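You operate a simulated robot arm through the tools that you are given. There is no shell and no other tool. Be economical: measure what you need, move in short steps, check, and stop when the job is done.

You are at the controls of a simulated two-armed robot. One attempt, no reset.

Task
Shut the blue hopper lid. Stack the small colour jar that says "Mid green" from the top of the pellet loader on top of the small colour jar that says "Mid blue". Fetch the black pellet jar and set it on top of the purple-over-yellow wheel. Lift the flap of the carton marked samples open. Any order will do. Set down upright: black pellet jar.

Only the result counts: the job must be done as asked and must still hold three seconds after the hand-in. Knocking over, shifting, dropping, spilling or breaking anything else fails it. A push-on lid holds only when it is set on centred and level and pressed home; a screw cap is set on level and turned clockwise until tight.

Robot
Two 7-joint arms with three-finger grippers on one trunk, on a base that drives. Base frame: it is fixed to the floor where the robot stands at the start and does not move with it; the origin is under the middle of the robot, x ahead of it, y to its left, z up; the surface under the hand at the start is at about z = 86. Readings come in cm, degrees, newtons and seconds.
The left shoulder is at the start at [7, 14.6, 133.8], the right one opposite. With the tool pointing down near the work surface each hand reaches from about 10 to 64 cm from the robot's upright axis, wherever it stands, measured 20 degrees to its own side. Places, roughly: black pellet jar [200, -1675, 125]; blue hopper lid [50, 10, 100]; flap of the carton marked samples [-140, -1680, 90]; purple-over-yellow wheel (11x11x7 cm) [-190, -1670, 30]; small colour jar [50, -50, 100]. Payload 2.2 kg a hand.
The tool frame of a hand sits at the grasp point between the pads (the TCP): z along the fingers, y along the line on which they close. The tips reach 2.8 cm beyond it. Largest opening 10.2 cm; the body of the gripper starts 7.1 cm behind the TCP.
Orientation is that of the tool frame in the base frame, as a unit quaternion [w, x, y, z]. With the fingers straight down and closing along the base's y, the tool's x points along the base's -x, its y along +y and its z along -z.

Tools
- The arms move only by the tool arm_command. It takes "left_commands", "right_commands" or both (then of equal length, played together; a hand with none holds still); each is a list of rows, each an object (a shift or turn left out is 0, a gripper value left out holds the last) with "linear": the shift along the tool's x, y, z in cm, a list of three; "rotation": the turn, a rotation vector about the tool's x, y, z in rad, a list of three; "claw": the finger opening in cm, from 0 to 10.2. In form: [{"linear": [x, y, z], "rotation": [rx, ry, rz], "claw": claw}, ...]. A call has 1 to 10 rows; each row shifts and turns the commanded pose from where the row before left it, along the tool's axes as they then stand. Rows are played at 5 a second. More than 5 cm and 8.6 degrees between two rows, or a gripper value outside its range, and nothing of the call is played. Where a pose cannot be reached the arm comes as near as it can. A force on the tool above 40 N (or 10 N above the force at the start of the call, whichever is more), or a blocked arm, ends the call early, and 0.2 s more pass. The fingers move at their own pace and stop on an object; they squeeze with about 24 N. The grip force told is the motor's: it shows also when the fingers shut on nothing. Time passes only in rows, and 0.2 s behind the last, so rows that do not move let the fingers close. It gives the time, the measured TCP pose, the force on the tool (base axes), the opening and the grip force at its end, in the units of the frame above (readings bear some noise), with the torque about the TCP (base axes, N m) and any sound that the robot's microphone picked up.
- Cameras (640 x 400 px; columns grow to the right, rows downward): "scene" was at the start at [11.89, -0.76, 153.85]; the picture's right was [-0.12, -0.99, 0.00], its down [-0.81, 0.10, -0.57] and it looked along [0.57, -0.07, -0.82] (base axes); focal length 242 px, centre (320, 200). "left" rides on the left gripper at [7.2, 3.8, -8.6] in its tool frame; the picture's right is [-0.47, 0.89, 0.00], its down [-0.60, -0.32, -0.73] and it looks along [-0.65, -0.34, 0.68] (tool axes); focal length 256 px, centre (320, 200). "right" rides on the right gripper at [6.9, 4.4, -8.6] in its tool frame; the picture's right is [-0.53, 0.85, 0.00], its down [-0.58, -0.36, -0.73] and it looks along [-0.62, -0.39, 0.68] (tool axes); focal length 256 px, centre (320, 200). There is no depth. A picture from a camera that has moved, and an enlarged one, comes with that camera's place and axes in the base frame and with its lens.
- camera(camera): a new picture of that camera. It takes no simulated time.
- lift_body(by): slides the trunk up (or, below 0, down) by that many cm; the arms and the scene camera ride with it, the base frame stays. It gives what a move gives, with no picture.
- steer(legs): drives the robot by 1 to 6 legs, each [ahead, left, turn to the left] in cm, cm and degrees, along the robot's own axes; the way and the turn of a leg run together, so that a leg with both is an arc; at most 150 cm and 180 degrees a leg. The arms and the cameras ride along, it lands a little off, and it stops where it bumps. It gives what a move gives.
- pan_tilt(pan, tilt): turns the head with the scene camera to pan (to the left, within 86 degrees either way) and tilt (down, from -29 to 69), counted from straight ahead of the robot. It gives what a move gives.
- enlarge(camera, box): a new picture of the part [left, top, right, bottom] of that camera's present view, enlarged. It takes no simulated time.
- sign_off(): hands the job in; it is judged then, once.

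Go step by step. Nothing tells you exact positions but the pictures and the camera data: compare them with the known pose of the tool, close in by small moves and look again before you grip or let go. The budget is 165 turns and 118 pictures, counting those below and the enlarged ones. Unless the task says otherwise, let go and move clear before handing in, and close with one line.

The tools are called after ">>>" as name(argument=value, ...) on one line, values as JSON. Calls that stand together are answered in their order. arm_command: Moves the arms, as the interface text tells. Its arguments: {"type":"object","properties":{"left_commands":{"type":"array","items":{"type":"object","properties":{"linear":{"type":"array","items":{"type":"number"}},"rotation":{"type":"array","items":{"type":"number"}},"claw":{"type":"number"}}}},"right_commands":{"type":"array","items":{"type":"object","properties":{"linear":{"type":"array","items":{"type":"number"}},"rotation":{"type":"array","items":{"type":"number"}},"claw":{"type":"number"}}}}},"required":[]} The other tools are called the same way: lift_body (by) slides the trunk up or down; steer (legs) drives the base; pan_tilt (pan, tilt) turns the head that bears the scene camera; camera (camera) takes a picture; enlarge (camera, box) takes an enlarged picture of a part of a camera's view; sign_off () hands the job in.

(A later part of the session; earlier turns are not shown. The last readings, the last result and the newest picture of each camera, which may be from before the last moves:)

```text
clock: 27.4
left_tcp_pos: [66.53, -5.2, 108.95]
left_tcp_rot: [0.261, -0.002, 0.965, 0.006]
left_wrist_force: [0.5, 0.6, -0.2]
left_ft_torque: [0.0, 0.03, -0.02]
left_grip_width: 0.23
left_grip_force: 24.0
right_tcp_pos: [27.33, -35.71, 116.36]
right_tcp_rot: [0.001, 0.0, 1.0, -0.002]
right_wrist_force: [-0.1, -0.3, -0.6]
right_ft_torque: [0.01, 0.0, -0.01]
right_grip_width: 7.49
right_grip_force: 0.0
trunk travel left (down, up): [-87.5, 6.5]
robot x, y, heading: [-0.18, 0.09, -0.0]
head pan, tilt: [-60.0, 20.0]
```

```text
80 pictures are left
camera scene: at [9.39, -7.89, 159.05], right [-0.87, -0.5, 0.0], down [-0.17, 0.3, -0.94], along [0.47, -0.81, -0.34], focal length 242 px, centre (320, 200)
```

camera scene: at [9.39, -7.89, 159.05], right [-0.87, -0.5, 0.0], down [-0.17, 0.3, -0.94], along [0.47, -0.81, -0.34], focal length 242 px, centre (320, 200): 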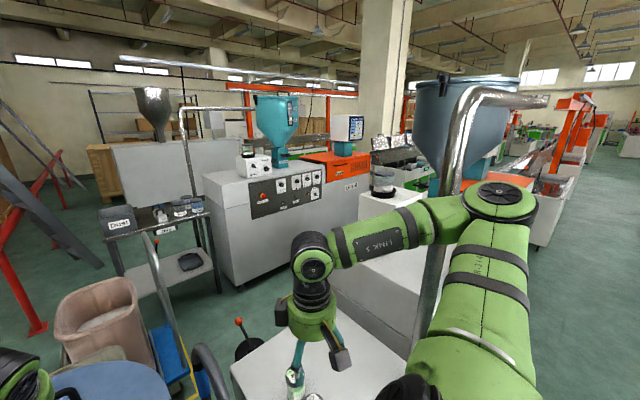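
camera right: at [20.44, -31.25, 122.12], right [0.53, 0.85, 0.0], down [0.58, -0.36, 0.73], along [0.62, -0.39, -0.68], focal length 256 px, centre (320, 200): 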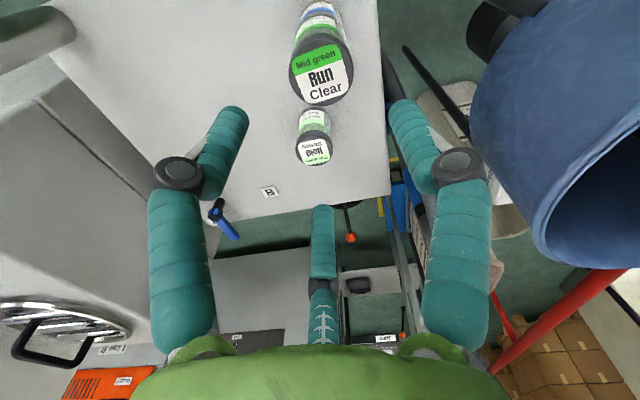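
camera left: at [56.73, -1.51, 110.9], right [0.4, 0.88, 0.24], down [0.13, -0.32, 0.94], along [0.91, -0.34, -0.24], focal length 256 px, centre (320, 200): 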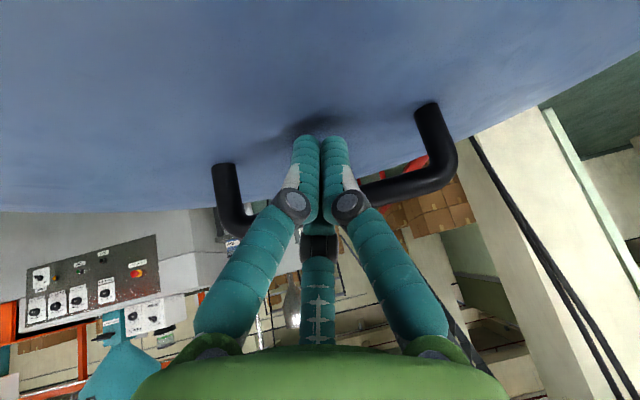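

The tilted fingertip caught under the bar as it rose. I'll back straight out by 5 cm first, then lift, and look at the lid.

>>> arm_command(left_commands=[{"linear": [1.7, 0, -1.06]}, {"linear": [1.7, 0, -1.06]}, {"linear": [0.85, 0, -0.53]}, {}])

>>> pan_tilt(pan=-7.1, tilt=55)

>>> enlarge(camera="scene", box=[190, 90, 420, 290])

```text
clock: 28.4
left_tcp_pos: [61.51, -5.22, 109.18]
left_tcp_rot: [0.259, -0.001, 0.966, 0.006]
left_wrist_force: [0.2, -0.8, 0.1]
left_ft_torque: [0.01, -0.01, 0.03]
left_grip_width: 0.21
left_grip_force: 23.7
right_tcp_pos: [27.4, -35.8, 116.37]
right_tcp_rot: [0.0, 0.001, 1.0, 0.0]
right_wrist_force: [0.3, 0.2, -0.7]
right_ft_torque: [0.01, 0.01, 0.0]
right_grip_width: 7.5
right_grip_force: 0.1
trunk travel left (down, up): [-87.5, 6.5]
robot x, y, heading: [-0.22, -0.19, 0.0]
head pan, tilt: [-60.0, 20.0]
```

```text
clock: 29.6
left_tcp_pos: [61.5, -5.27, 109.23]
left_tcp_rot: [0.259, -0.002, 0.966, 0.005]
left_wrist_force: [-0.3, 0.5, -0.3]
left_ft_torque: [-0.03, -0.02, -0.01]
left_grip_width: 0.19
left_grip_force: 23.8
right_tcp_pos: [27.25, -35.65, 116.35]
right_tcp_rot: [0.001, -0.001, 1.0, -0.001]
right_wrist_force: [-0.1, 0.9, -0.2]
right_ft_torque: [-0.02, 0.0, 0.0]
right_grip_width: 7.52
right_grip_force: 0.0
trunk travel left (down, up): [-87.5, 6.5]
robot x, y, heading: [-0.11, 0.49, 0.0]
head pan, tilt: [-7.1, 55.0]
```

```text
2.00 times, centred on (305, 190) of scene
camera zoom: at [11.91, -0.77, 153.85], right [-0.12, -0.99, 0.0], down [-0.81, 0.1, -0.57], along [0.57, -0.07, -0.82], focal length 483 px, centre (350, 220)
```

zoom: 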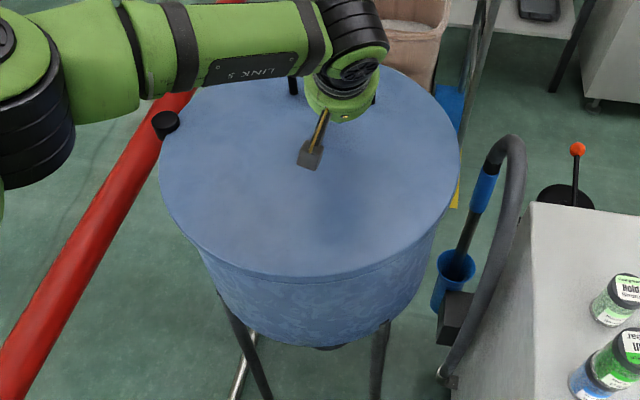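

The lid is unmoved and still shut. Now I'll raise both hands and pull them in.

>>> arm_command(left_commands=[{"linear": [-2.2, 0, -3.4]}, {"linear": [-2.2, 0, -3.4]}, {"linear": [-2.2, 0, -3.4]}, {"linear": [1.5, 2, -4]}, {"linear": [1.5, 2, -4]}, {"linear": [1.5, 2, -4]}, {"linear": [1.5, 2, -4]}, {"linear": [3, 2, -2]}, {"linear": [3, 2, -2]}], right_commands=[{"linear": [0, 0, -4]}, {"linear": [0, 0, -4]}, {"linear": [0, 0, -4]}, {"linear": [0, 2, -2]}, {"linear": [0, 2, 0]}, {"linear": [0, 2, 0]}, {"linear": [0, 2, 0]}, {}, {}])

>>> camera(camera="scene")

>>> pan_tilt(pan=-86, tilt=25)

>>> camera(camera="scene")

```text
clock: 31.6
left_tcp_pos: [41.48, 6.79, 132.62]
left_tcp_rot: [0.26, -0.001, 0.965, 0.006]
left_wrist_force: [-0.6, -0.4, 0.2]
left_ft_torque: [0.02, -0.02, 0.01]
left_grip_width: 0.22
left_grip_force: 23.8
right_tcp_pos: [27.12, -27.76, 130.33]
right_tcp_rot: [0.001, 0.0, 1.0, 0.0]
right_wrist_force: [-0.7, 0.6, -0.2]
right_ft_torque: [0.0, 0.02, -0.01]
right_grip_width: 7.5
right_grip_force: 0.0
trunk travel left (down, up): [-87.5, 6.5]
robot x, y, heading: [0.16, -0.03, -0.1]
head pan, tilt: [-7.1, 55.0]
```

```text
78 pictures are left
camera scene: at [11.76, -0.67, 153.86], right [-0.12, -0.99, 0.0], down [-0.81, 0.1, -0.57], along [0.57, -0.07, -0.82], focal length 242 px, centre (320, 200)
```

scene: 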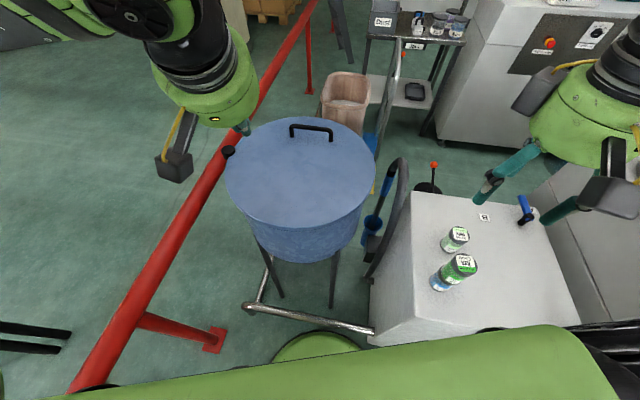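

```text
clock: 33.2
left_tcp_pos: [41.57, 6.63, 132.64]
left_tcp_rot: [0.26, -0.002, 0.966, 0.005]
left_wrist_force: [0.3, 0.3, -0.4]
left_ft_torque: [-0.03, -0.01, 0.0]
left_grip_width: 0.2
left_grip_force: 24.1
right_tcp_pos: [27.28, -27.77, 130.29]
right_tcp_rot: [0.0, 0.0, 1.0, -0.001]
right_wrist_force: [-0.4, -0.6, -0.1]
right_ft_torque: [0.03, -0.05, -0.04]
right_grip_width: 7.48
right_grip_force: 0.0
trunk travel left (down, up): [-87.5, 6.5]
robot x, y, heading: [0.12, 0.44, 0.2]
head pan, tilt: [-85.9, 25.0]
```

```text
77 pictures are left
camera scene: at [5.43, -9.07, 158.24], right [-1.0, -0.07, 0.0], down [-0.03, 0.42, -0.91], along [0.07, -0.9, -0.42], focal length 242 px, centre (320, 200)
```

scene: 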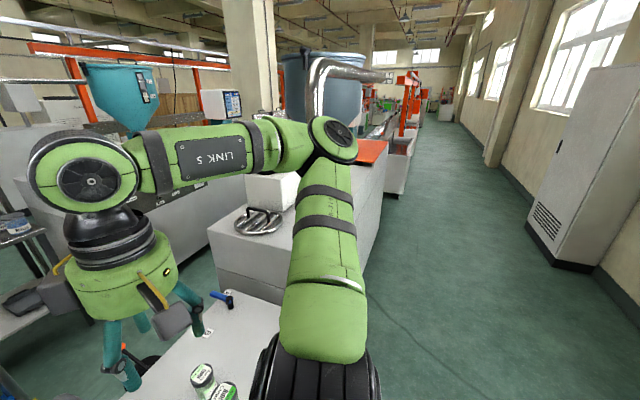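

Both bench jobs are done here. An open aisle runs off to my right, bending about 20° toward -x. I'll back away from the loader, turn right 110° and look down the aisle.

>>> steer(legs=[[-55, 0, 0], [0, 0, -110]])

>>> pan_tilt(pan=0, tilt=15)

>>> camera(camera="scene")

```text
clock: 41.0
left_tcp_pos: [-63.88, -41.37, 132.49]
left_tcp_rot: [0.15, 0.797, 0.546, -0.211]
left_wrist_force: [-0.5, -0.5, -0.1]
left_ft_torque: [0.01, -0.01, 0.03]
left_grip_width: 0.23
left_grip_force: 24.5
right_tcp_pos: [-90.81, -15.52, 130.29]
right_tcp_rot: [0.001, 0.826, 0.564, -0.002]
right_wrist_force: [-0.8, 0.0, -0.5]
right_ft_torque: [-0.02, 0.0, -0.01]
right_grip_width: 7.52
right_grip_force: 0.2
trunk travel left (down, up): [-87.5, 6.5]
robot x, y, heading: [-55.0, -0.25, -111.3]
head pan, tilt: [-85.9, 25.0]
```

```text
clock: 42.6
left_tcp_pos: [-63.92, -41.34, 132.58]
left_tcp_rot: [0.15, 0.797, 0.545, -0.211]
left_wrist_force: [-0.6, 0.3, -0.8]
left_ft_torque: [0.02, 0.01, 0.04]
left_grip_width: 0.2
left_grip_force: 23.4
right_tcp_pos: [-90.93, -15.66, 130.31]
right_tcp_rot: [0.0, 0.826, 0.563, -0.002]
right_wrist_force: [0.4, 0.2, -0.3]
right_ft_torque: [0.01, 0.0, 0.05]
right_grip_width: 7.49
right_grip_force: 0.0
trunk travel left (down, up): [-87.5, 6.5]
robot x, y, heading: [-55.02, -0.28, -111.5]
head pan, tilt: [0.0, 15.0]
```

```text
76 pictures are left
camera scene: at [-60.58, -13.46, 159.86], right [-0.93, 0.36, 0.0], down [0.09, 0.24, -0.97], along [-0.35, -0.9, -0.26], focal length 242 px, centre (320, 200)
```

scene: 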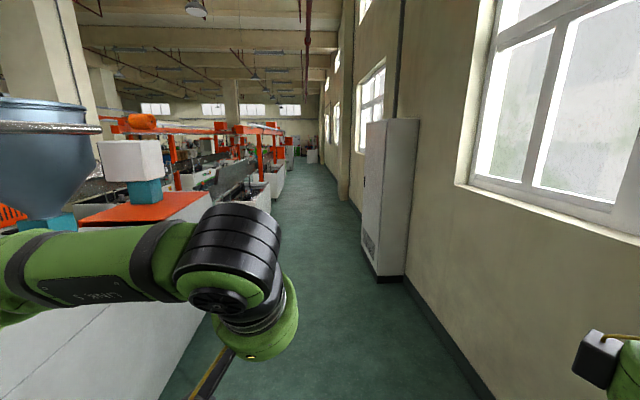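

The aisle is clear ahead and runs almost along my heading, a touch to the left. I'll drive along it.

>>> steer(legs=[[140, 12, 2], [150, 0, 0], [150, 0, 0], [150, 0, 0]])

>>> camera(camera="scene")

```text
clock: 70.6
left_tcp_pos: [-241.8, -601.99, 132.57]
left_tcp_rot: [0.155, 0.785, 0.562, -0.21]
left_wrist_force: [0.6, 0.5, 0.4]
left_ft_torque: [-0.02, -0.01, 0.0]
left_grip_width: 0.2
left_grip_force: 23.5
right_tcp_pos: [-269.85, -577.31, 130.27]
right_tcp_rot: [-0.001, 0.815, 0.58, -0.001]
right_wrist_force: [-0.2, 0.4, 0.4]
right_ft_torque: [-0.06, 0.0, -0.01]
right_grip_width: 7.49
right_grip_force: 0.1
trunk travel left (down, up): [-87.5, 6.5]
robot x, y, heading: [-234.85, -560.36, -109.0]
head pan, tilt: [0.0, 15.0]
```

```text
75 pictures are left
camera scene: at [-239.61, -573.91, 159.88], right [-0.95, 0.33, 0.0], down [0.08, 0.24, -0.97], along [-0.31, -0.91, -0.26], focal length 242 px, centre (320, 200)
```

scene: 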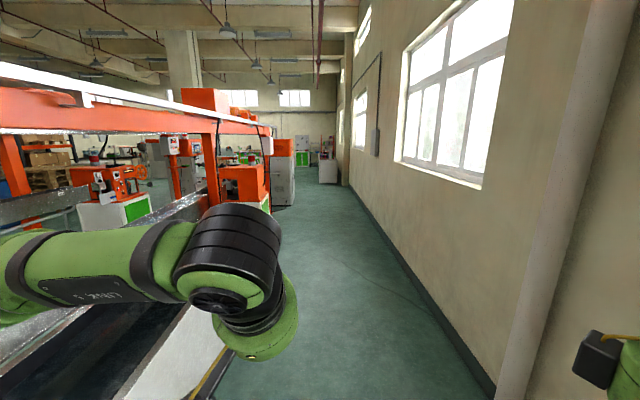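

The aisle continues, and the wall leaves more room on the right. I'll shift a little right and drive on.

>>> steer(legs=[[140, -20, 0], [150, 0, 0], [150, 0, 0]])

>>> camera(camera="scene")

>>> pan_tilt(pan=60, tilt=15)

>>> camera(camera="scene")

```text
clock: 91.7
left_tcp_pos: [-415.79, -1005.36, 132.62]
left_tcp_rot: [0.151, 0.795, 0.548, -0.212]
left_wrist_force: [0.4, 0.0, -0.2]
left_ft_torque: [0.01, 0.01, 0.02]
left_grip_width: 0.19
left_grip_force: 24.0
right_tcp_pos: [-442.9, -979.7, 130.33]
right_tcp_rot: [0.0, 0.824, 0.566, -0.002]
right_wrist_force: [-0.9, 0.1, -0.1]
right_ft_torque: [0.03, 0.02, 0.01]
right_grip_width: 7.49
right_grip_force: 0.0
trunk travel left (down, up): [-87.5, 6.5]
robot x, y, heading: [-407.44, -964.27, -111.0]
head pan, tilt: [0.0, 15.0]
```

```text
74 pictures are left
camera scene: at [-412.57, -977.36, 159.88], right [-0.93, 0.36, 0.0], down [0.09, 0.24, -0.97], along [-0.35, -0.9, -0.26], focal length 242 px, centre (320, 200)
```

scene: 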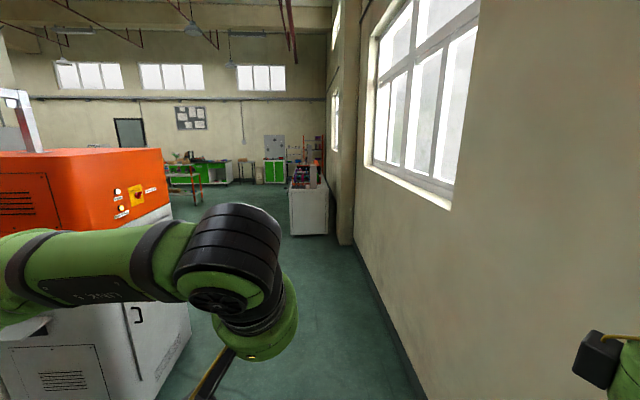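

```text
clock: 93.0
left_tcp_pos: [-415.89, -1005.31, 132.69]
left_tcp_rot: [0.151, 0.795, 0.548, -0.211]
left_wrist_force: [-0.4, 0.2, -0.1]
left_ft_torque: [0.01, 0.01, -0.02]
left_grip_width: 0.22
left_grip_force: 24.1
right_tcp_pos: [-442.92, -979.75, 130.29]
right_tcp_rot: [-0.001, 0.824, 0.566, -0.001]
right_wrist_force: [-0.2, -0.8, -0.6]
right_ft_torque: [0.0, 0.0, 0.04]
right_grip_width: 7.51
right_grip_force: 0.0
trunk travel left (down, up): [-87.5, 6.5]
robot x, y, heading: [-407.36, -964.17, -111.0]
head pan, tilt: [60.0, 15.0]
```

```text
73 pictures are left
camera scene: at [-403.39, -975.99, 159.87], right [-0.78, -0.63, 0.0], down [-0.16, 0.2, -0.97], along [0.61, -0.75, -0.26], focal length 242 px, centre (320, 200)
```

scene: 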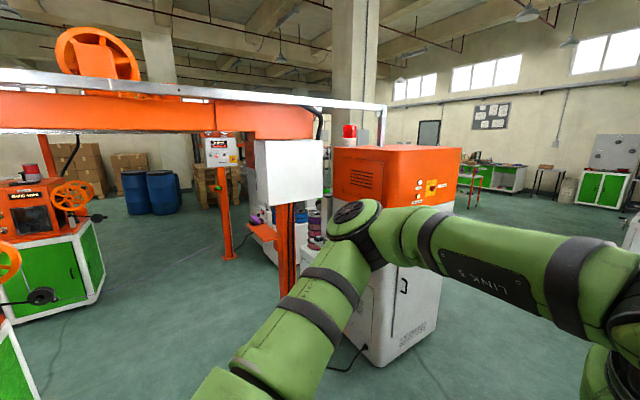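

The benches are beyond the orange cabinet, off to the left. I'll drive past it, then turn left about 57° toward the wheel and carton.

>>> steer(legs=[[145, 0, 0], [140, 0, 0], [0, 0, 57]])

>>> pan_tilt(pan=0, tilt=15)

>>> camera(camera="scene")

```text
clock: 109.4
left_tcp_pos: [-478.65, -1262.15, 132.6]
left_tcp_rot: [0.235, 0.43, 0.864, -0.112]
left_wrist_force: [0.1, -0.7, 0.3]
left_ft_torque: [-0.02, -0.01, 0.0]
left_grip_width: 0.2
left_grip_force: 23.9
right_tcp_pos: [-514.79, -1271.51, 130.34]
right_tcp_rot: [0.0, 0.447, 0.894, -0.001]
right_wrist_force: [0.2, -0.7, 1.0]
right_ft_torque: [0.01, 0.02, 0.03]
right_grip_width: 7.49
right_grip_force: 0.0
trunk travel left (down, up): [-87.5, 6.5]
robot x, y, heading: [-508.8, -1232.9, -53.0]
head pan, tilt: [60.0, 15.0]
```

```text
clock: 110.7
left_tcp_pos: [-478.6, -1262.02, 132.62]
left_tcp_rot: [0.236, 0.43, 0.864, -0.112]
left_wrist_force: [-1.7, 0.5, 0.2]
left_ft_torque: [-0.02, -0.03, 0.01]
left_grip_width: 0.2
left_grip_force: 24.1
right_tcp_pos: [-514.75, -1271.51, 130.45]
right_tcp_rot: [0.0, 0.447, 0.894, -0.001]
right_wrist_force: [0.2, 0.0, 0.7]
right_ft_torque: [0.02, -0.02, -0.05]
right_grip_width: 7.53
right_grip_force: 0.0
trunk travel left (down, up): [-87.5, 6.5]
robot x, y, heading: [-509.25, -1233.16, -53.0]
head pan, tilt: [0.0, 15.0]
```

```text
72 pictures are left
camera scene: at [-500.61, -1244.31, 159.87], right [-0.8, -0.6, 0.0], down [-0.16, 0.21, -0.97], along [0.58, -0.77, -0.26], focal length 242 px, centre (320, 200)
```

scene: 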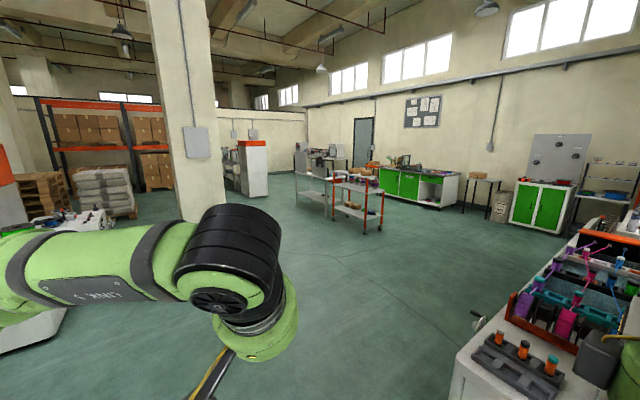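

A trolley and benches stand ahead, about where the wheel and carton should be. I'll zoom in on them.

>>> enlarge(camera="scene", box=[210, 120, 410, 245])

```text
3.20 times, centred on (310, 182) of scene
camera zoom: at [-500.61, -1244.31, 159.87], right [-0.8, -0.6, 0.0], down [-0.16, 0.21, -0.97], along [0.58, -0.77, -0.26], focal length 773 px, centre (352, 256)
```

zoom: 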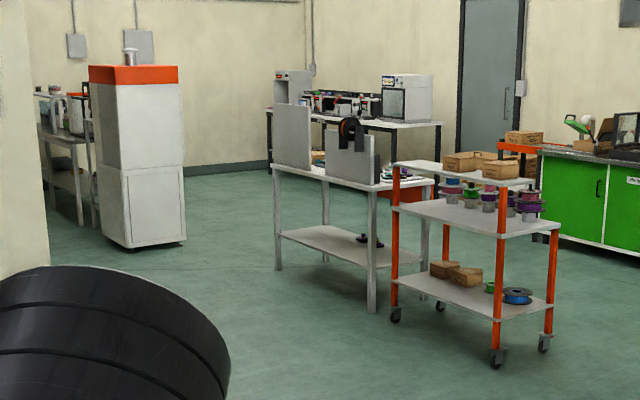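

A rolling trolley with spools and a grey table stand ahead, and more things are on a table beyond the pillar. I'll drive closer for a better look.

>>> steer(legs=[[130, 20, 0], [120, 0, 0]])

>>> camera(camera="scene")

>>> enlarge(camera="scene", box=[260, 130, 500, 280])

```text
clock: 123.1
left_tcp_pos: [-310.84, -1450.21, 132.59]
left_tcp_rot: [0.235, 0.427, 0.866, -0.111]
left_wrist_force: [0.2, 0.7, -0.2]
left_ft_torque: [-0.01, 0.04, 0.04]
left_grip_width: 0.23
left_grip_force: 23.9
right_tcp_pos: [-346.8, -1459.81, 130.27]
right_tcp_rot: [0.001, 0.443, 0.897, -0.001]
right_wrist_force: [0.4, 0.8, 0.1]
right_ft_torque: [-0.03, -0.01, 0.02]
right_grip_width: 7.49
right_grip_force: 0.0
trunk travel left (down, up): [-87.5, 6.5]
robot x, y, heading: [-341.17, -1421.83, -52.1]
head pan, tilt: [0.0, 15.0]
```

```text
70 pictures are left
camera scene: at [-333.0, -1432.59, 159.88], right [-0.79, -0.61, 0.0], down [-0.16, 0.2, -0.97], along [0.59, -0.77, -0.26], focal length 242 px, centre (320, 200)
```

scene: 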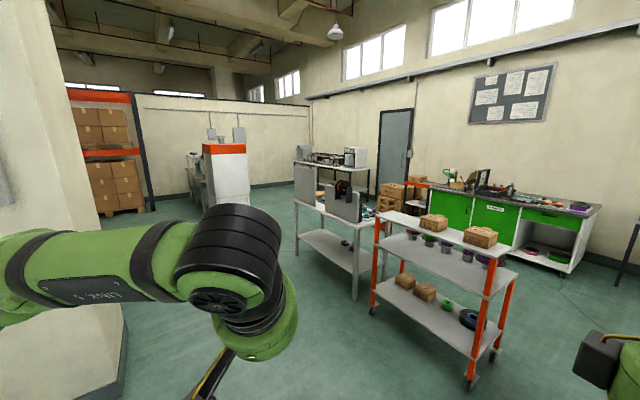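

```text
2.67 times, centred on (380, 205) of scene
camera zoom: at [-333.0, -1432.59, 159.88], right [-0.79, -0.61, 0.0], down [-0.16, 0.2, -0.97], along [0.59, -0.77, -0.26], focal length 644 px, centre (160, 187)
```

zoom: 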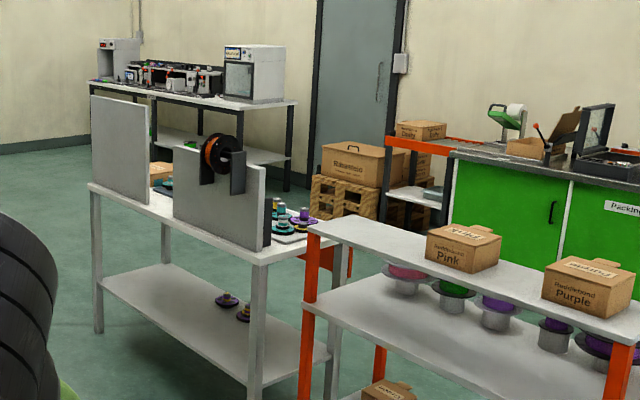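

The two small spools on the grey table's lower shelf sit at the wheel's given place, and the samples carton is on its top behind a board. The jar lies further on, so I'll go for it first: turn left and pass between the pillar and the table.

>>> steer(legs=[[0, 0, 22], [130, 0, 0]])

>>> camera(camera="scene")

```text
clock: 130.7
left_tcp_pos: [-193.08, -1503.49, 132.54]
left_tcp_rot: [0.252, 0.262, 0.929, -0.065]
left_wrist_force: [0.0, -0.4, 0.8]
left_ft_torque: [-0.01, -0.05, -0.01]
left_grip_width: 0.23
left_grip_force: 24.2
right_tcp_pos: [-223.21, -1525.23, 130.28]
right_tcp_rot: [0.001, 0.274, 0.962, -0.001]
right_wrist_force: [0.0, -0.5, -0.4]
right_ft_torque: [-0.01, 0.03, 0.05]
right_grip_width: 7.49
right_grip_force: 0.1
trunk travel left (down, up): [-87.5, 6.5]
robot x, y, heading: [-231.97, -1487.46, -31.4]
head pan, tilt: [0.0, 15.0]
```

```text
68 pictures are left
camera scene: at [-220.06, -1494.78, 159.88], right [-0.52, -0.85, 0.0], down [-0.22, 0.14, -0.97], along [0.82, -0.51, -0.26], focal length 242 px, centre (320, 200)
```

scene: 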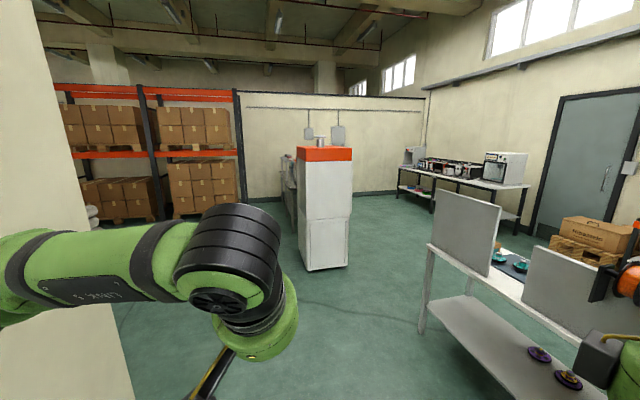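

The tall cabinet's west face runs from about (6,-1619) to (-7,-1667), and the jar's table is just behind it. I'll zoom on that table and on the two wheels.

>>> enlarge(camera="scene", box=[260, 120, 380, 195])

>>> enlarge(camera="scene", box=[480, 300, 640, 400])

```text
5.33 times, centred on (320, 158) of scene
camera zoom: at [-220.06, -1494.78, 159.88], right [-0.52, -0.85, 0.0], down [-0.22, 0.14, -0.97], along [0.82, -0.51, -0.26], focal length 1289 px, centre (320, 427)
```

zoom: 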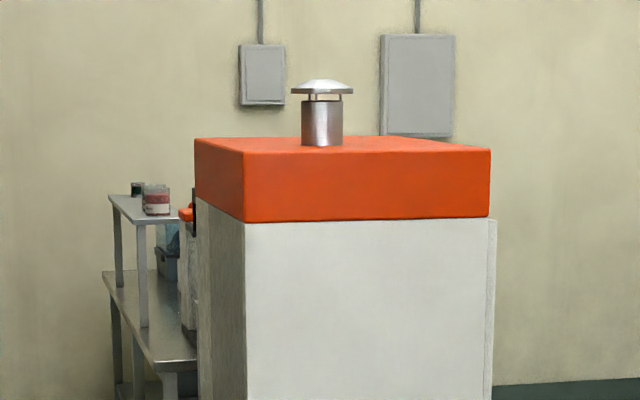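

```text
4.00 times, centred on (560, 350) of scene
camera zoom: at [-220.06, -1494.78, 159.88], right [-0.52, -0.85, 0.0], down [-0.22, 0.14, -0.97], along [0.82, -0.51, -0.26], focal length 967 px, centre (-640, -400)
```

zoom: 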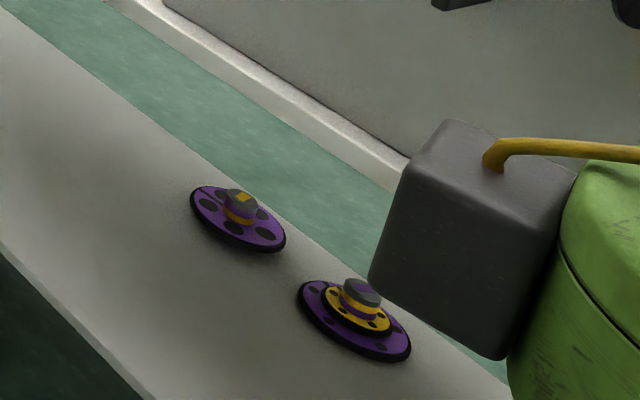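

The jar shelf is a two-tier table behind the cabinet, with the dark jar at about (182,-1673). I'll drive around the cabinet's north side and face it.

>>> steer(legs=[[0, 0, 12.5], [100, 0, 0], [82, 0, 0], [0, 0, 17], [145, 0, 0]])

>>> pan_tilt(pan=-50, tilt=20)

>>> camera(camera="scene")

```text
clock: 148.3
left_tcp_pos: [125.66, -1547.35, 132.66]
left_tcp_rot: [0.26, 0.015, 0.965, 0.001]
left_wrist_force: [0.5, 0.2, 0.1]
left_ft_torque: [0.02, 0.01, -0.01]
left_grip_width: 0.19
left_grip_force: 24.5
right_tcp_pos: [110.24, -1581.25, 130.26]
right_tcp_rot: [0.001, 0.019, 1.0, -0.001]
right_wrist_force: [-0.7, 0.4, 0.0]
right_ft_torque: [0.01, 0.0, 0.0]
right_grip_width: 7.5
right_grip_force: 0.0
trunk travel left (down, up): [-87.5, 6.5]
robot x, y, heading: [83.6, -1552.53, -2.0]
head pan, tilt: [0.0, 15.0]
```

```text
clock: 149.5
left_tcp_pos: [125.78, -1547.36, 132.68]
left_tcp_rot: [0.261, 0.016, 0.965, 0.0]
left_wrist_force: [0.3, 0.6, 0.5]
left_ft_torque: [0.01, 0.01, 0.01]
left_grip_width: 0.24
left_grip_force: 23.8
right_tcp_pos: [110.3, -1581.09, 130.22]
right_tcp_rot: [0.001, 0.018, 1.0, 0.0]
right_wrist_force: [-0.8, 0.4, -0.5]
right_ft_torque: [0.02, 0.01, 0.05]
right_grip_width: 7.52
right_grip_force: 0.1
trunk travel left (down, up): [-87.5, 6.5]
robot x, y, heading: [84.05, -1552.39, -2.2]
head pan, tilt: [-50.0, 20.0]
```

```text
65 pictures are left
camera scene: at [94.48, -1559.91, 159.05], right [-0.79, -0.62, 0.0], down [-0.21, 0.27, -0.94], along [0.58, -0.74, -0.34], focal length 242 px, centre (320, 200)
```

scene: 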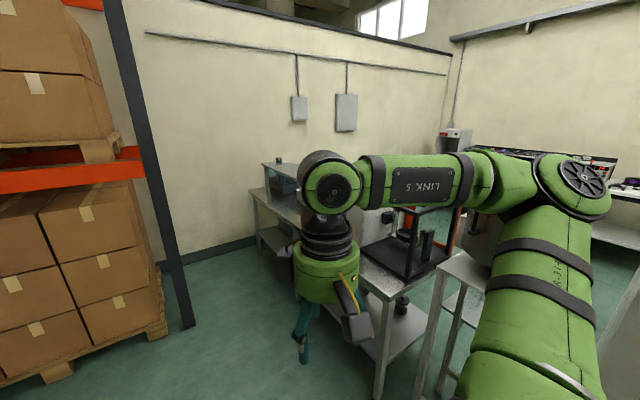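

My right arm hides the table. I'll step to the left for clearance and turn to face the table.

>>> steer(legs=[[10, 25, 0], [0, 0, -60]])

>>> pan_tilt(pan=0, tilt=25)

>>> camera(camera="scene")

```text
clock: 154.1
left_tcp_pos: [120.74, -1561.21, 132.59]
left_tcp_rot: [0.227, 0.492, 0.83, -0.129]
left_wrist_force: [-0.6, -0.1, 0.1]
left_ft_torque: [0.01, -0.02, -0.01]
left_grip_width: 0.21
left_grip_force: 24.4
right_tcp_pos: [83.75, -1565.16, 130.31]
right_tcp_rot: [0.0, 0.511, 0.86, -0.001]
right_wrist_force: [0.0, 0.1, 1.0]
right_ft_torque: [0.03, -0.03, 0.01]
right_grip_width: 7.5
right_grip_force: 0.1
trunk travel left (down, up): [-87.5, 6.5]
robot x, y, heading: [95.28, -1527.31, -61.3]
head pan, tilt: [-50.0, 20.0]
```

```text
clock: 155.2
left_tcp_pos: [120.63, -1561.17, 132.75]
left_tcp_rot: [0.227, 0.491, 0.831, -0.129]
left_wrist_force: [0.2, 0.2, 0.6]
left_ft_torque: [0.02, -0.01, 0.01]
left_grip_width: 0.21
left_grip_force: 24.1
right_tcp_pos: [83.65, -1565.17, 130.31]
right_tcp_rot: [0.001, 0.51, 0.86, -0.001]
right_wrist_force: [0.3, 0.7, -0.2]
right_ft_torque: [0.02, -0.01, 0.0]
right_grip_width: 7.5
right_grip_force: 0.0
trunk travel left (down, up): [-87.5, 6.5]
robot x, y, heading: [95.11, -1527.95, -61.4]
head pan, tilt: [0.0, 25.0]
```

```text
64 pictures are left
camera scene: at [101.46, -1540.27, 158.24], right [-0.88, -0.48, 0.0], down [-0.2, 0.37, -0.91], along [0.43, -0.8, -0.42], focal length 242 px, centre (320, 200)
```

scene: 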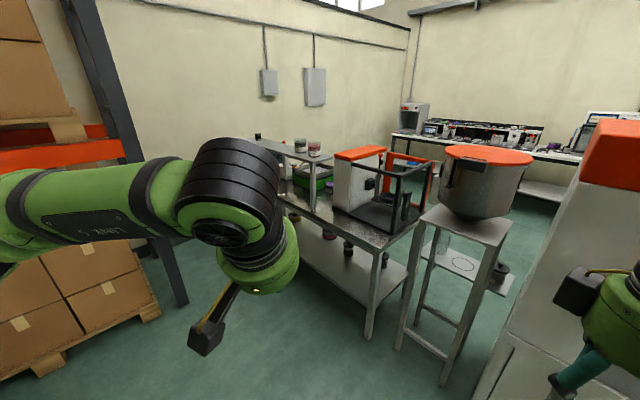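

>>> enlarge(camera="scene", box=[230, 110, 358, 190])

```text
5.00 times, centred on (294, 150) of scene
camera zoom: at [101.46, -1540.27, 158.24], right [-0.88, -0.48, 0.0], down [-0.2, 0.37, -0.91], along [0.43, -0.8, -0.42], focal length 1208 px, centre (450, 450)
```

zoom: 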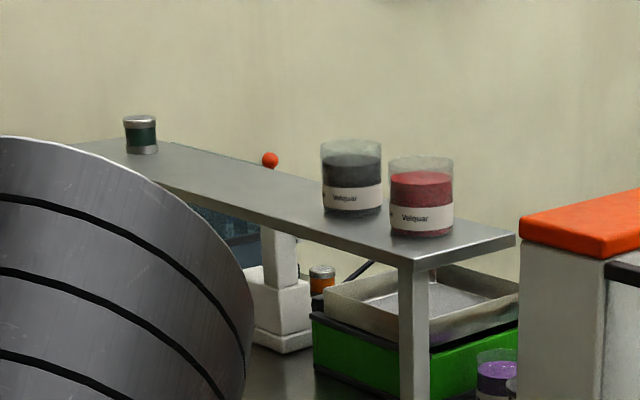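

The black-pellet jar, an open clear jar, stands on the upper shelf at about (185,-1668), with its base near z 120. I'll turn to face the shelf squarely and come over sideways, stopping short of it.

>>> steer(legs=[[0, 0, -44.5], [10, 108, 0]])

>>> camera(camera="scene")

```text
clock: 162.8
left_tcp_pos: [189.96, -1608.83, 132.62]
left_tcp_rot: [0.161, 0.769, 0.583, -0.205]
left_wrist_force: [0.5, 0.2, -0.5]
left_ft_torque: [0.03, 0.01, -0.01]
left_grip_width: 0.22
left_grip_force: 24.1
right_tcp_pos: [160.82, -1585.81, 130.21]
right_tcp_rot: [0.0, 0.798, 0.602, -0.001]
right_wrist_force: [0.7, -0.5, -0.4]
right_ft_torque: [0.02, -0.04, -0.04]
right_grip_width: 7.53
right_grip_force: 0.1
trunk travel left (down, up): [-87.5, 6.5]
robot x, y, heading: [195.05, -1567.23, -106.0]
head pan, tilt: [0.0, 25.0]
```

```text
62 pictures are left
camera scene: at [190.82, -1580.61, 158.24], right [-0.96, 0.27, 0.0], down [0.12, 0.41, -0.91], along [-0.25, -0.87, -0.42], focal length 242 px, centre (320, 200)
```

scene: 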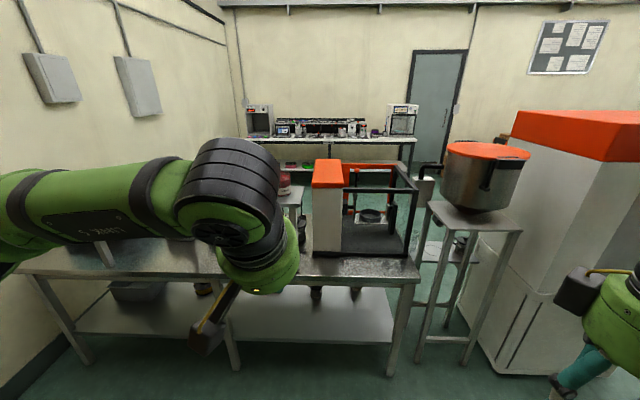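

The left arm hides the jar. I'll pitch the left hand up to about 60° from vertical, opened, and look through its camera.

>>> arm_command(left_commands=[{"rotation": [0, -0.14, 0], "claw": 10.2}, {"rotation": [0, -0.14, 0]}, {"rotation": [0, -0.14, 0]}, {"rotation": [0, -0.12, 0]}, {"linear": [0, 3, 0]}, {"linear": [0, 3, 0]}, {}])

>>> camera(camera="left")

>>> camera(camera="scene")

```text
clock: 164.4
left_tcp_pos: [193.7, -1612.36, 134.14]
left_tcp_rot: [0.311, 0.687, 0.519, -0.402]
left_wrist_force: [0.6, 0.0, 0.4]
left_ft_torque: [-0.01, 0.01, 0.03]
left_grip_width: 10.19
left_grip_force: 0.0
left hand out of reach, approached as far as the arm can: row 5, 6
right_tcp_pos: [160.81, -1585.73, 130.25]
right_tcp_rot: [0.0, 0.799, 0.602, 0.0]
right_wrist_force: [-0.9, -0.1, -0.8]
right_ft_torque: [0.05, -0.05, 0.01]
right_grip_width: 7.49
right_grip_force: 0.0
trunk travel left (down, up): [-87.5, 6.5]
robot x, y, heading: [195.2, -1567.1, -105.5]
head pan, tilt: [0.0, 25.0]
```

```text
61 pictures are left
camera left: at [200.24, -1602.77, 131.98], right [0.79, -0.45, 0.42], down [-0.22, 0.42, 0.88], along [-0.57, -0.78, 0.23], focal length 256 px, centre (320, 200)
```

left: 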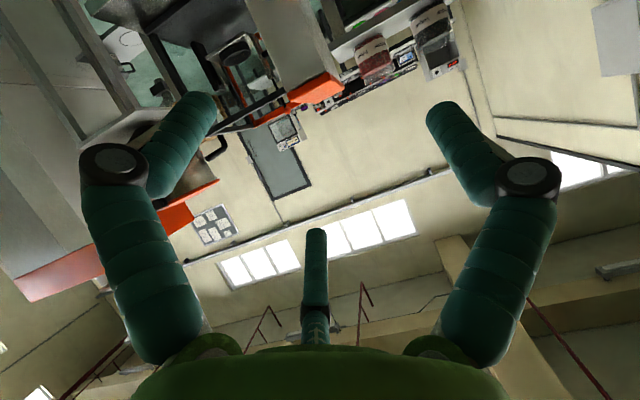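

```text
60 pictures are left
camera scene: at [190.82, -1580.62, 158.24], right [-0.96, 0.27, 0.0], down [0.12, 0.41, -0.91], along [-0.25, -0.87, -0.42], focal length 242 px, centre (320, 200)
```

scene: 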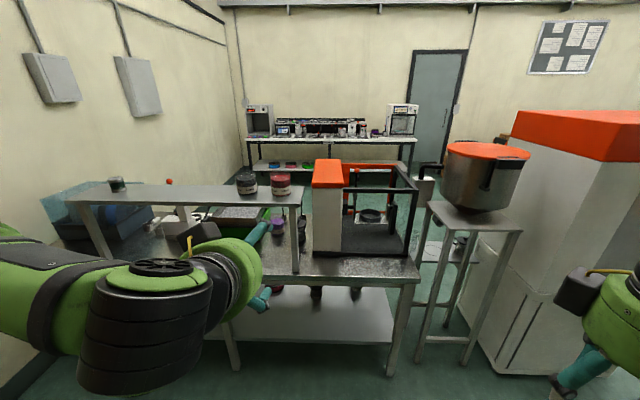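

Now the black jar shows clearly beside the red one. I'll zoom in for exact measures.

>>> enlarge(camera="scene", box=[216, 155, 312, 215])

>>> enlarge(camera="left", box=[340, 0, 500, 100])

```text
6.67 times, centred on (264, 185) of scene
camera zoom: at [190.82, -1580.62, 158.24], right [-0.96, 0.27, 0.0], down [0.12, 0.41, -0.91], along [-0.25, -0.87, -0.42], focal length 1611 px, centre (693, 300)
```

zoom: 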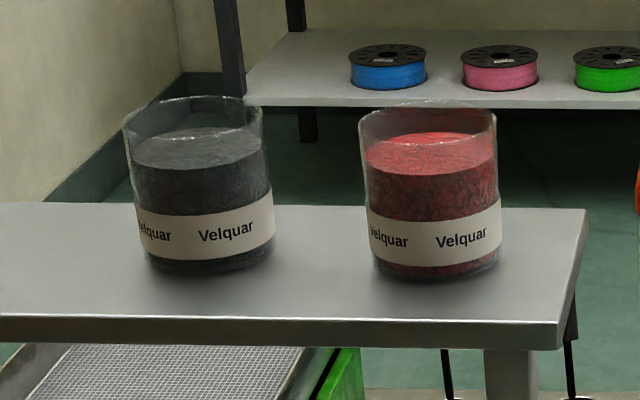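

```text
4.00 times, centred on (420, 50) of left
camera zoom: at [200.24, -1602.77, 131.98], right [0.79, -0.45, 0.42], down [-0.22, 0.42, 0.88], along [-0.57, -0.78, 0.23], focal length 1024 px, centre (-80, 800)
```

zoom: 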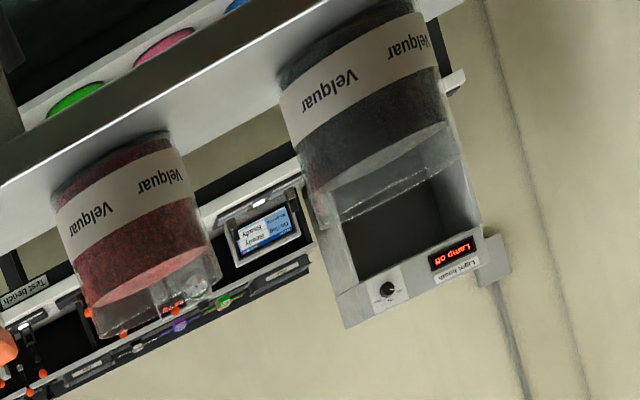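

By triangulation, the jar's axis is at about (195,-1683), its base near z 116, its top near 125, and it is about 8.5 cm wide. The shelf's front edge is at y≈-1673. I'll drive 48 cm closer and 12 to the left.

>>> steer(legs=[[48, 12, 0]])

>>> camera(camera="left")

>>> camera(camera="scene")

```text
clock: 167.3
left_tcp_pos: [192.3, -1661.93, 134.12]
left_tcp_rot: [0.31, 0.688, 0.518, -0.403]
left_wrist_force: [-0.5, -0.4, 0.6]
left_ft_torque: [0.0, -0.01, 0.0]
left_grip_width: 10.21
left_grip_force: 0.0
right_tcp_pos: [159.54, -1635.28, 130.33]
right_tcp_rot: [-0.001, 0.798, 0.602, -0.001]
right_wrist_force: [-0.5, 0.4, 0.2]
right_ft_torque: [-0.03, 0.02, 0.01]
right_grip_width: 7.49
right_grip_force: 0.0
trunk travel left (down, up): [-87.5, 6.5]
robot x, y, heading: [193.66, -1616.86, -105.7]
head pan, tilt: [0.0, 25.0]
```

```text
57 pictures are left
camera left: at [198.9, -1652.31, 132.02], right [0.79, -0.45, 0.42], down [-0.22, 0.42, 0.88], along [-0.57, -0.78, 0.23], focal length 256 px, centre (320, 200)
```

left: 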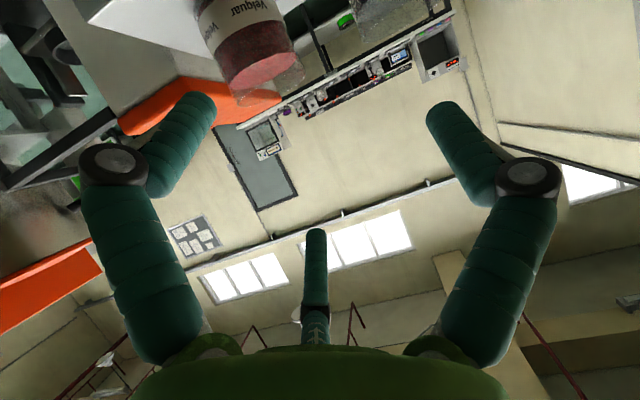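

```text
56 pictures are left
camera scene: at [189.53, -1630.13, 158.27], right [-0.96, 0.27, 0.0], down [0.12, 0.4, -0.91], along [-0.25, -0.87, -0.42], focal length 242 px, centre (320, 200)
```

scene: 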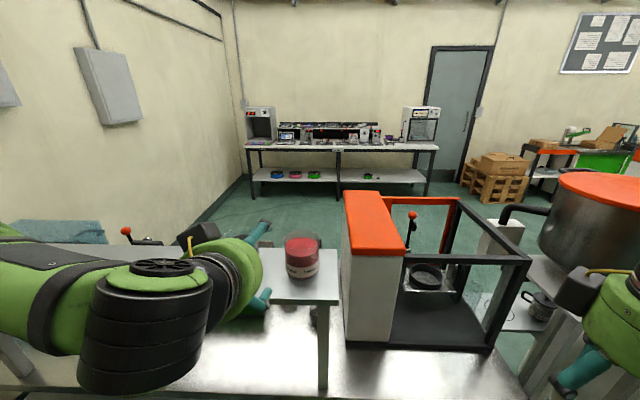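

The hand is in front of the shelf, but the jar lies about 9 cm further to its left. I'll lower the hand to grip height while it is clear of the shelf, then shift the base left.

>>> arm_command(left_commands=[{"linear": [3.5, 0, 1.93]}, {"linear": [3.5, 0, 1.93]}, {"linear": [3.5, 0, 1.93]}, {}, {}])

>>> steer(legs=[[0, 9, 0]])

>>> camera(camera="left")

>>> camera(camera="scene")

```text
clock: 168.6
left_tcp_pos: [190.59, -1663.89, 122.53]
left_tcp_rot: [0.311, 0.688, 0.519, -0.401]
left_wrist_force: [-0.7, 0.9, 0.1]
left_ft_torque: [0.02, 0.03, 0.0]
left_grip_width: 10.23
left_grip_force: 0.0
left hand out of reach, approached as far as the arm can: row 1, 2
right_tcp_pos: [159.5, -1635.45, 130.31]
right_tcp_rot: [0.0, 0.798, 0.602, 0.0]
right_wrist_force: [0.1, -0.1, -0.9]
right_ft_torque: [-0.01, 0.0, 0.03]
right_grip_width: 7.49
right_grip_force: 0.0
trunk travel left (down, up): [-87.5, 6.5]
robot x, y, heading: [193.58, -1617.42, -106.0]
head pan, tilt: [0.0, 25.0]
```

```text
clock: 169.7
left_tcp_pos: [198.8, -1666.2, 122.79]
left_tcp_rot: [0.312, 0.689, 0.518, -0.4]
left_wrist_force: [-0.1, 0.1, -0.2]
left_ft_torque: [0.0, -0.09, 0.06]
left_grip_width: 10.2
left_grip_force: 0.1
right_tcp_pos: [167.62, -1637.77, 130.07]
right_tcp_rot: [0.001, 0.799, 0.602, 0.001]
right_wrist_force: [-0.9, 0.5, 0.7]
right_ft_torque: [0.0, -0.04, 0.03]
right_grip_width: 7.49
right_grip_force: 0.1
trunk travel left (down, up): [-87.5, 6.5]
robot x, y, heading: [202.58, -1619.36, -105.9]
head pan, tilt: [0.0, 25.0]
```

```text
55 pictures are left
camera left: at [205.23, -1656.62, 120.6], right [0.79, -0.45, 0.42], down [-0.22, 0.42, 0.88], along [-0.58, -0.78, 0.23], focal length 256 px, centre (320, 200)
```

left: 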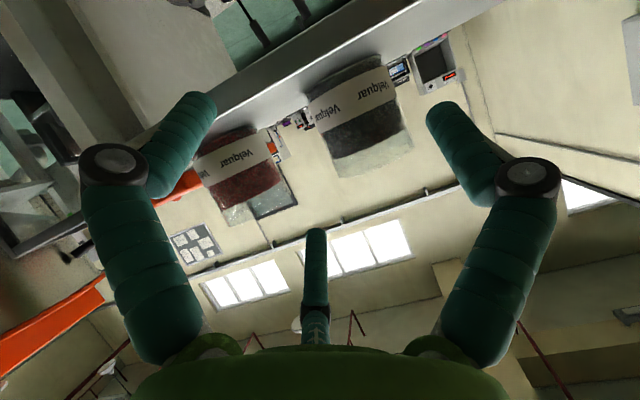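

```text
54 pictures are left
camera scene: at [197.47, -1632.63, 158.24], right [-0.96, 0.27, -0.01], down [0.12, 0.4, -0.91], along [-0.25, -0.87, -0.42], focal length 242 px, centre (320, 200)
```

scene: 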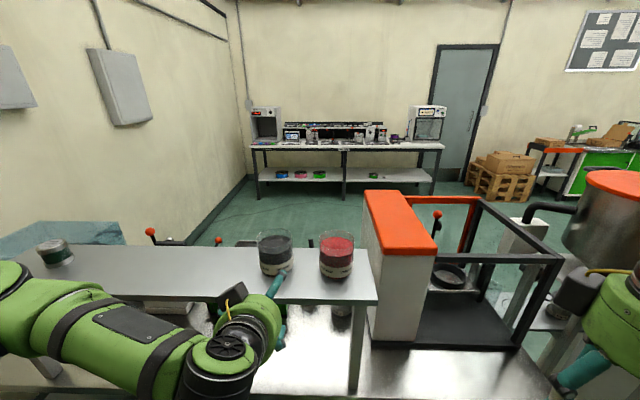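

The jar is at (194.9,-1683.0) with its mid-height near z 120.5, that is 17 cm ahead and 0.8 to the left of the hand. I'll advance 9.5 cm and check the finger alignment.

>>> arm_command(left_commands=[{"linear": [-1.54, 0.26, 2.77]}, {"linear": [-1.54, 0.26, 2.77]}, {"linear": [-1.54, 0.25, 2.77]}, {}, {}])

>>> camera(camera="left")

>>> enlarge(camera="scene", box=[200, 200, 392, 320])

```text
clock: 170.9
left_tcp_pos: [197.25, -1676.06, 122.41]
left_tcp_rot: [0.31, 0.688, 0.519, -0.401]
left_wrist_force: [-0.4, 0.1, -0.2]
left_ft_torque: [0.03, 0.0, 0.0]
left_grip_width: 10.22
left_grip_force: 0.1
right_tcp_pos: [168.14, -1637.89, 130.26]
right_tcp_rot: [0.0, 0.799, 0.602, -0.001]
right_wrist_force: [0.4, -0.9, -0.4]
right_ft_torque: [-0.02, 0.01, -0.01]
right_grip_width: 7.54
right_grip_force: 0.1
trunk travel left (down, up): [-87.5, 6.5]
robot x, y, heading: [202.47, -1619.45, -105.8]
head pan, tilt: [0.0, 25.0]
```

```text
53 pictures are left
camera left: at [203.85, -1666.45, 120.45], right [0.79, -0.45, 0.42], down [-0.22, 0.42, 0.88], along [-0.58, -0.78, 0.23], focal length 256 px, centre (320, 200)
```

left: 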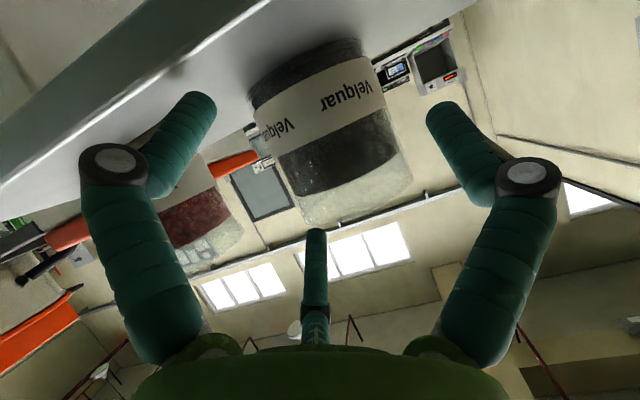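

```text
3.33 times, centred on (296, 260) of scene
camera zoom: at [198.1, -1632.82, 158.24], right [-0.96, 0.27, 0.0], down [0.12, 0.41, -0.91], along [-0.25, -0.87, -0.42], focal length 806 px, centre (400, 0)
```

zoom: 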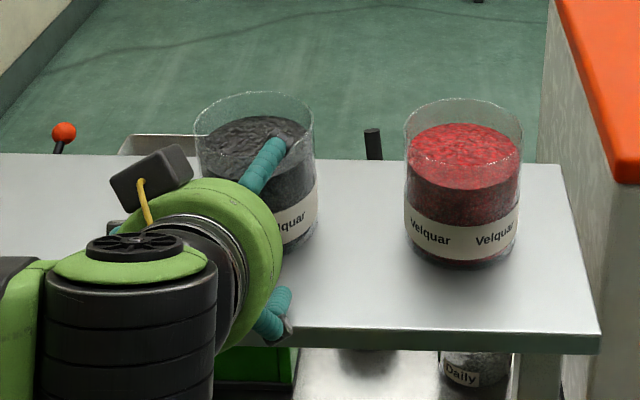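

The picture suggests a hand with three fingers (one left, two right), which differs from the description. Before touching the jar I'll test it harmlessly: back off 2.5 cm and lower over the bare shelf to see when contact comes.

>>> arm_command(left_commands=[{"linear": [1.21, 0, -2.19]}, {}, {"linear": [0.35, 0, 0.193]}, {"linear": [0.35, 0, 0.193]}, {"linear": [0.35, 0, 0.193]}, {"linear": [0.35, 0, 0.193]}, {"linear": [0.35, 0, 0.193]}, {}])

>>> enlarge(camera="scene", box=[200, 200, 392, 320])

```text
clock: 172.7
left_tcp_pos: [198.12, -1673.38, 120.72]
left_tcp_rot: [0.311, 0.688, 0.519, -0.401]
left_wrist_force: [0.6, -0.1, -0.7]
left_ft_torque: [0.01, -0.01, -0.02]
left_grip_width: 10.22
left_grip_force: 0.0
right_tcp_pos: [168.26, -1637.96, 130.34]
right_tcp_rot: [0.0, 0.799, 0.601, -0.001]
right_wrist_force: [0.1, 0.5, -0.5]
right_ft_torque: [0.0, -0.01, 0.0]
right_grip_width: 7.51
right_grip_force: 0.1
trunk travel left (down, up): [-87.5, 6.5]
robot x, y, heading: [202.38, -1619.39, -105.8]
head pan, tilt: [0.0, 25.0]
```

```text
3.33 times, centred on (296, 260) of scene
camera zoom: at [198.22, -1632.84, 158.24], right [-0.96, 0.27, 0.0], down [0.12, 0.41, -0.91], along [-0.25, -0.87, -0.42], focal length 806 px, centre (400, 0)
```

zoom: 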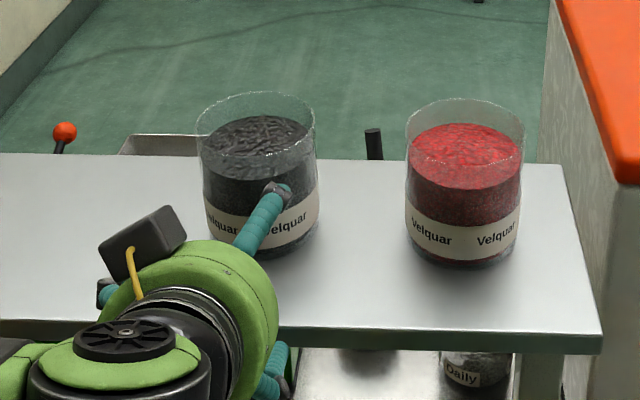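

No contact yet, but the rendered lower finger is still just in front of the shelf edge. I'll ease forward 1.5 cm: a real lower finger would hit the edge.

>>> arm_command(left_commands=[{"linear": [0.35, 0, 0.193]}, {"linear": [0.35, 0, 0.193]}, {"linear": [-0.24, 0, 0.44]}, {"linear": [-0.24, 0, 0.44]}, {"linear": [-0.24, 0, 0.44]}, {}])

>>> enlarge(camera="scene", box=[200, 200, 392, 320])

```text
clock: 174.1
left_tcp_pos: [197.89, -1674.05, 119.84]
left_tcp_rot: [0.309, 0.69, 0.518, -0.401]
left_wrist_force: [7.7, 21.4, -7.2]
left_ft_torque: [0.91, -0.53, -0.71]
left_grip_width: 10.24
left_grip_force: 0.1
right_tcp_pos: [168.4, -1637.43, 130.42]
right_tcp_rot: [0.001, 0.799, 0.602, -0.002]
right_wrist_force: [-0.2, 0.1, 0.3]
right_ft_torque: [0.01, 0.02, -0.01]
right_grip_width: 7.5
right_grip_force: 0.0
trunk travel left (down, up): [-87.5, 6.5]
robot x, y, heading: [202.43, -1619.24, -106.1]
head pan, tilt: [0.0, 25.0]
```

```text
3.33 times, centred on (296, 260) of scene
camera zoom: at [198.52, -1632.14, 158.3], right [-0.96, 0.27, 0.0], down [0.11, 0.4, -0.91], along [-0.25, -0.87, -0.42], focal length 806 px, centre (400, 0)
```

zoom: 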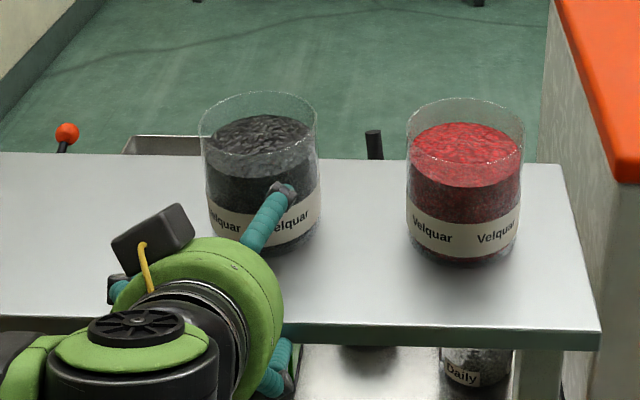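

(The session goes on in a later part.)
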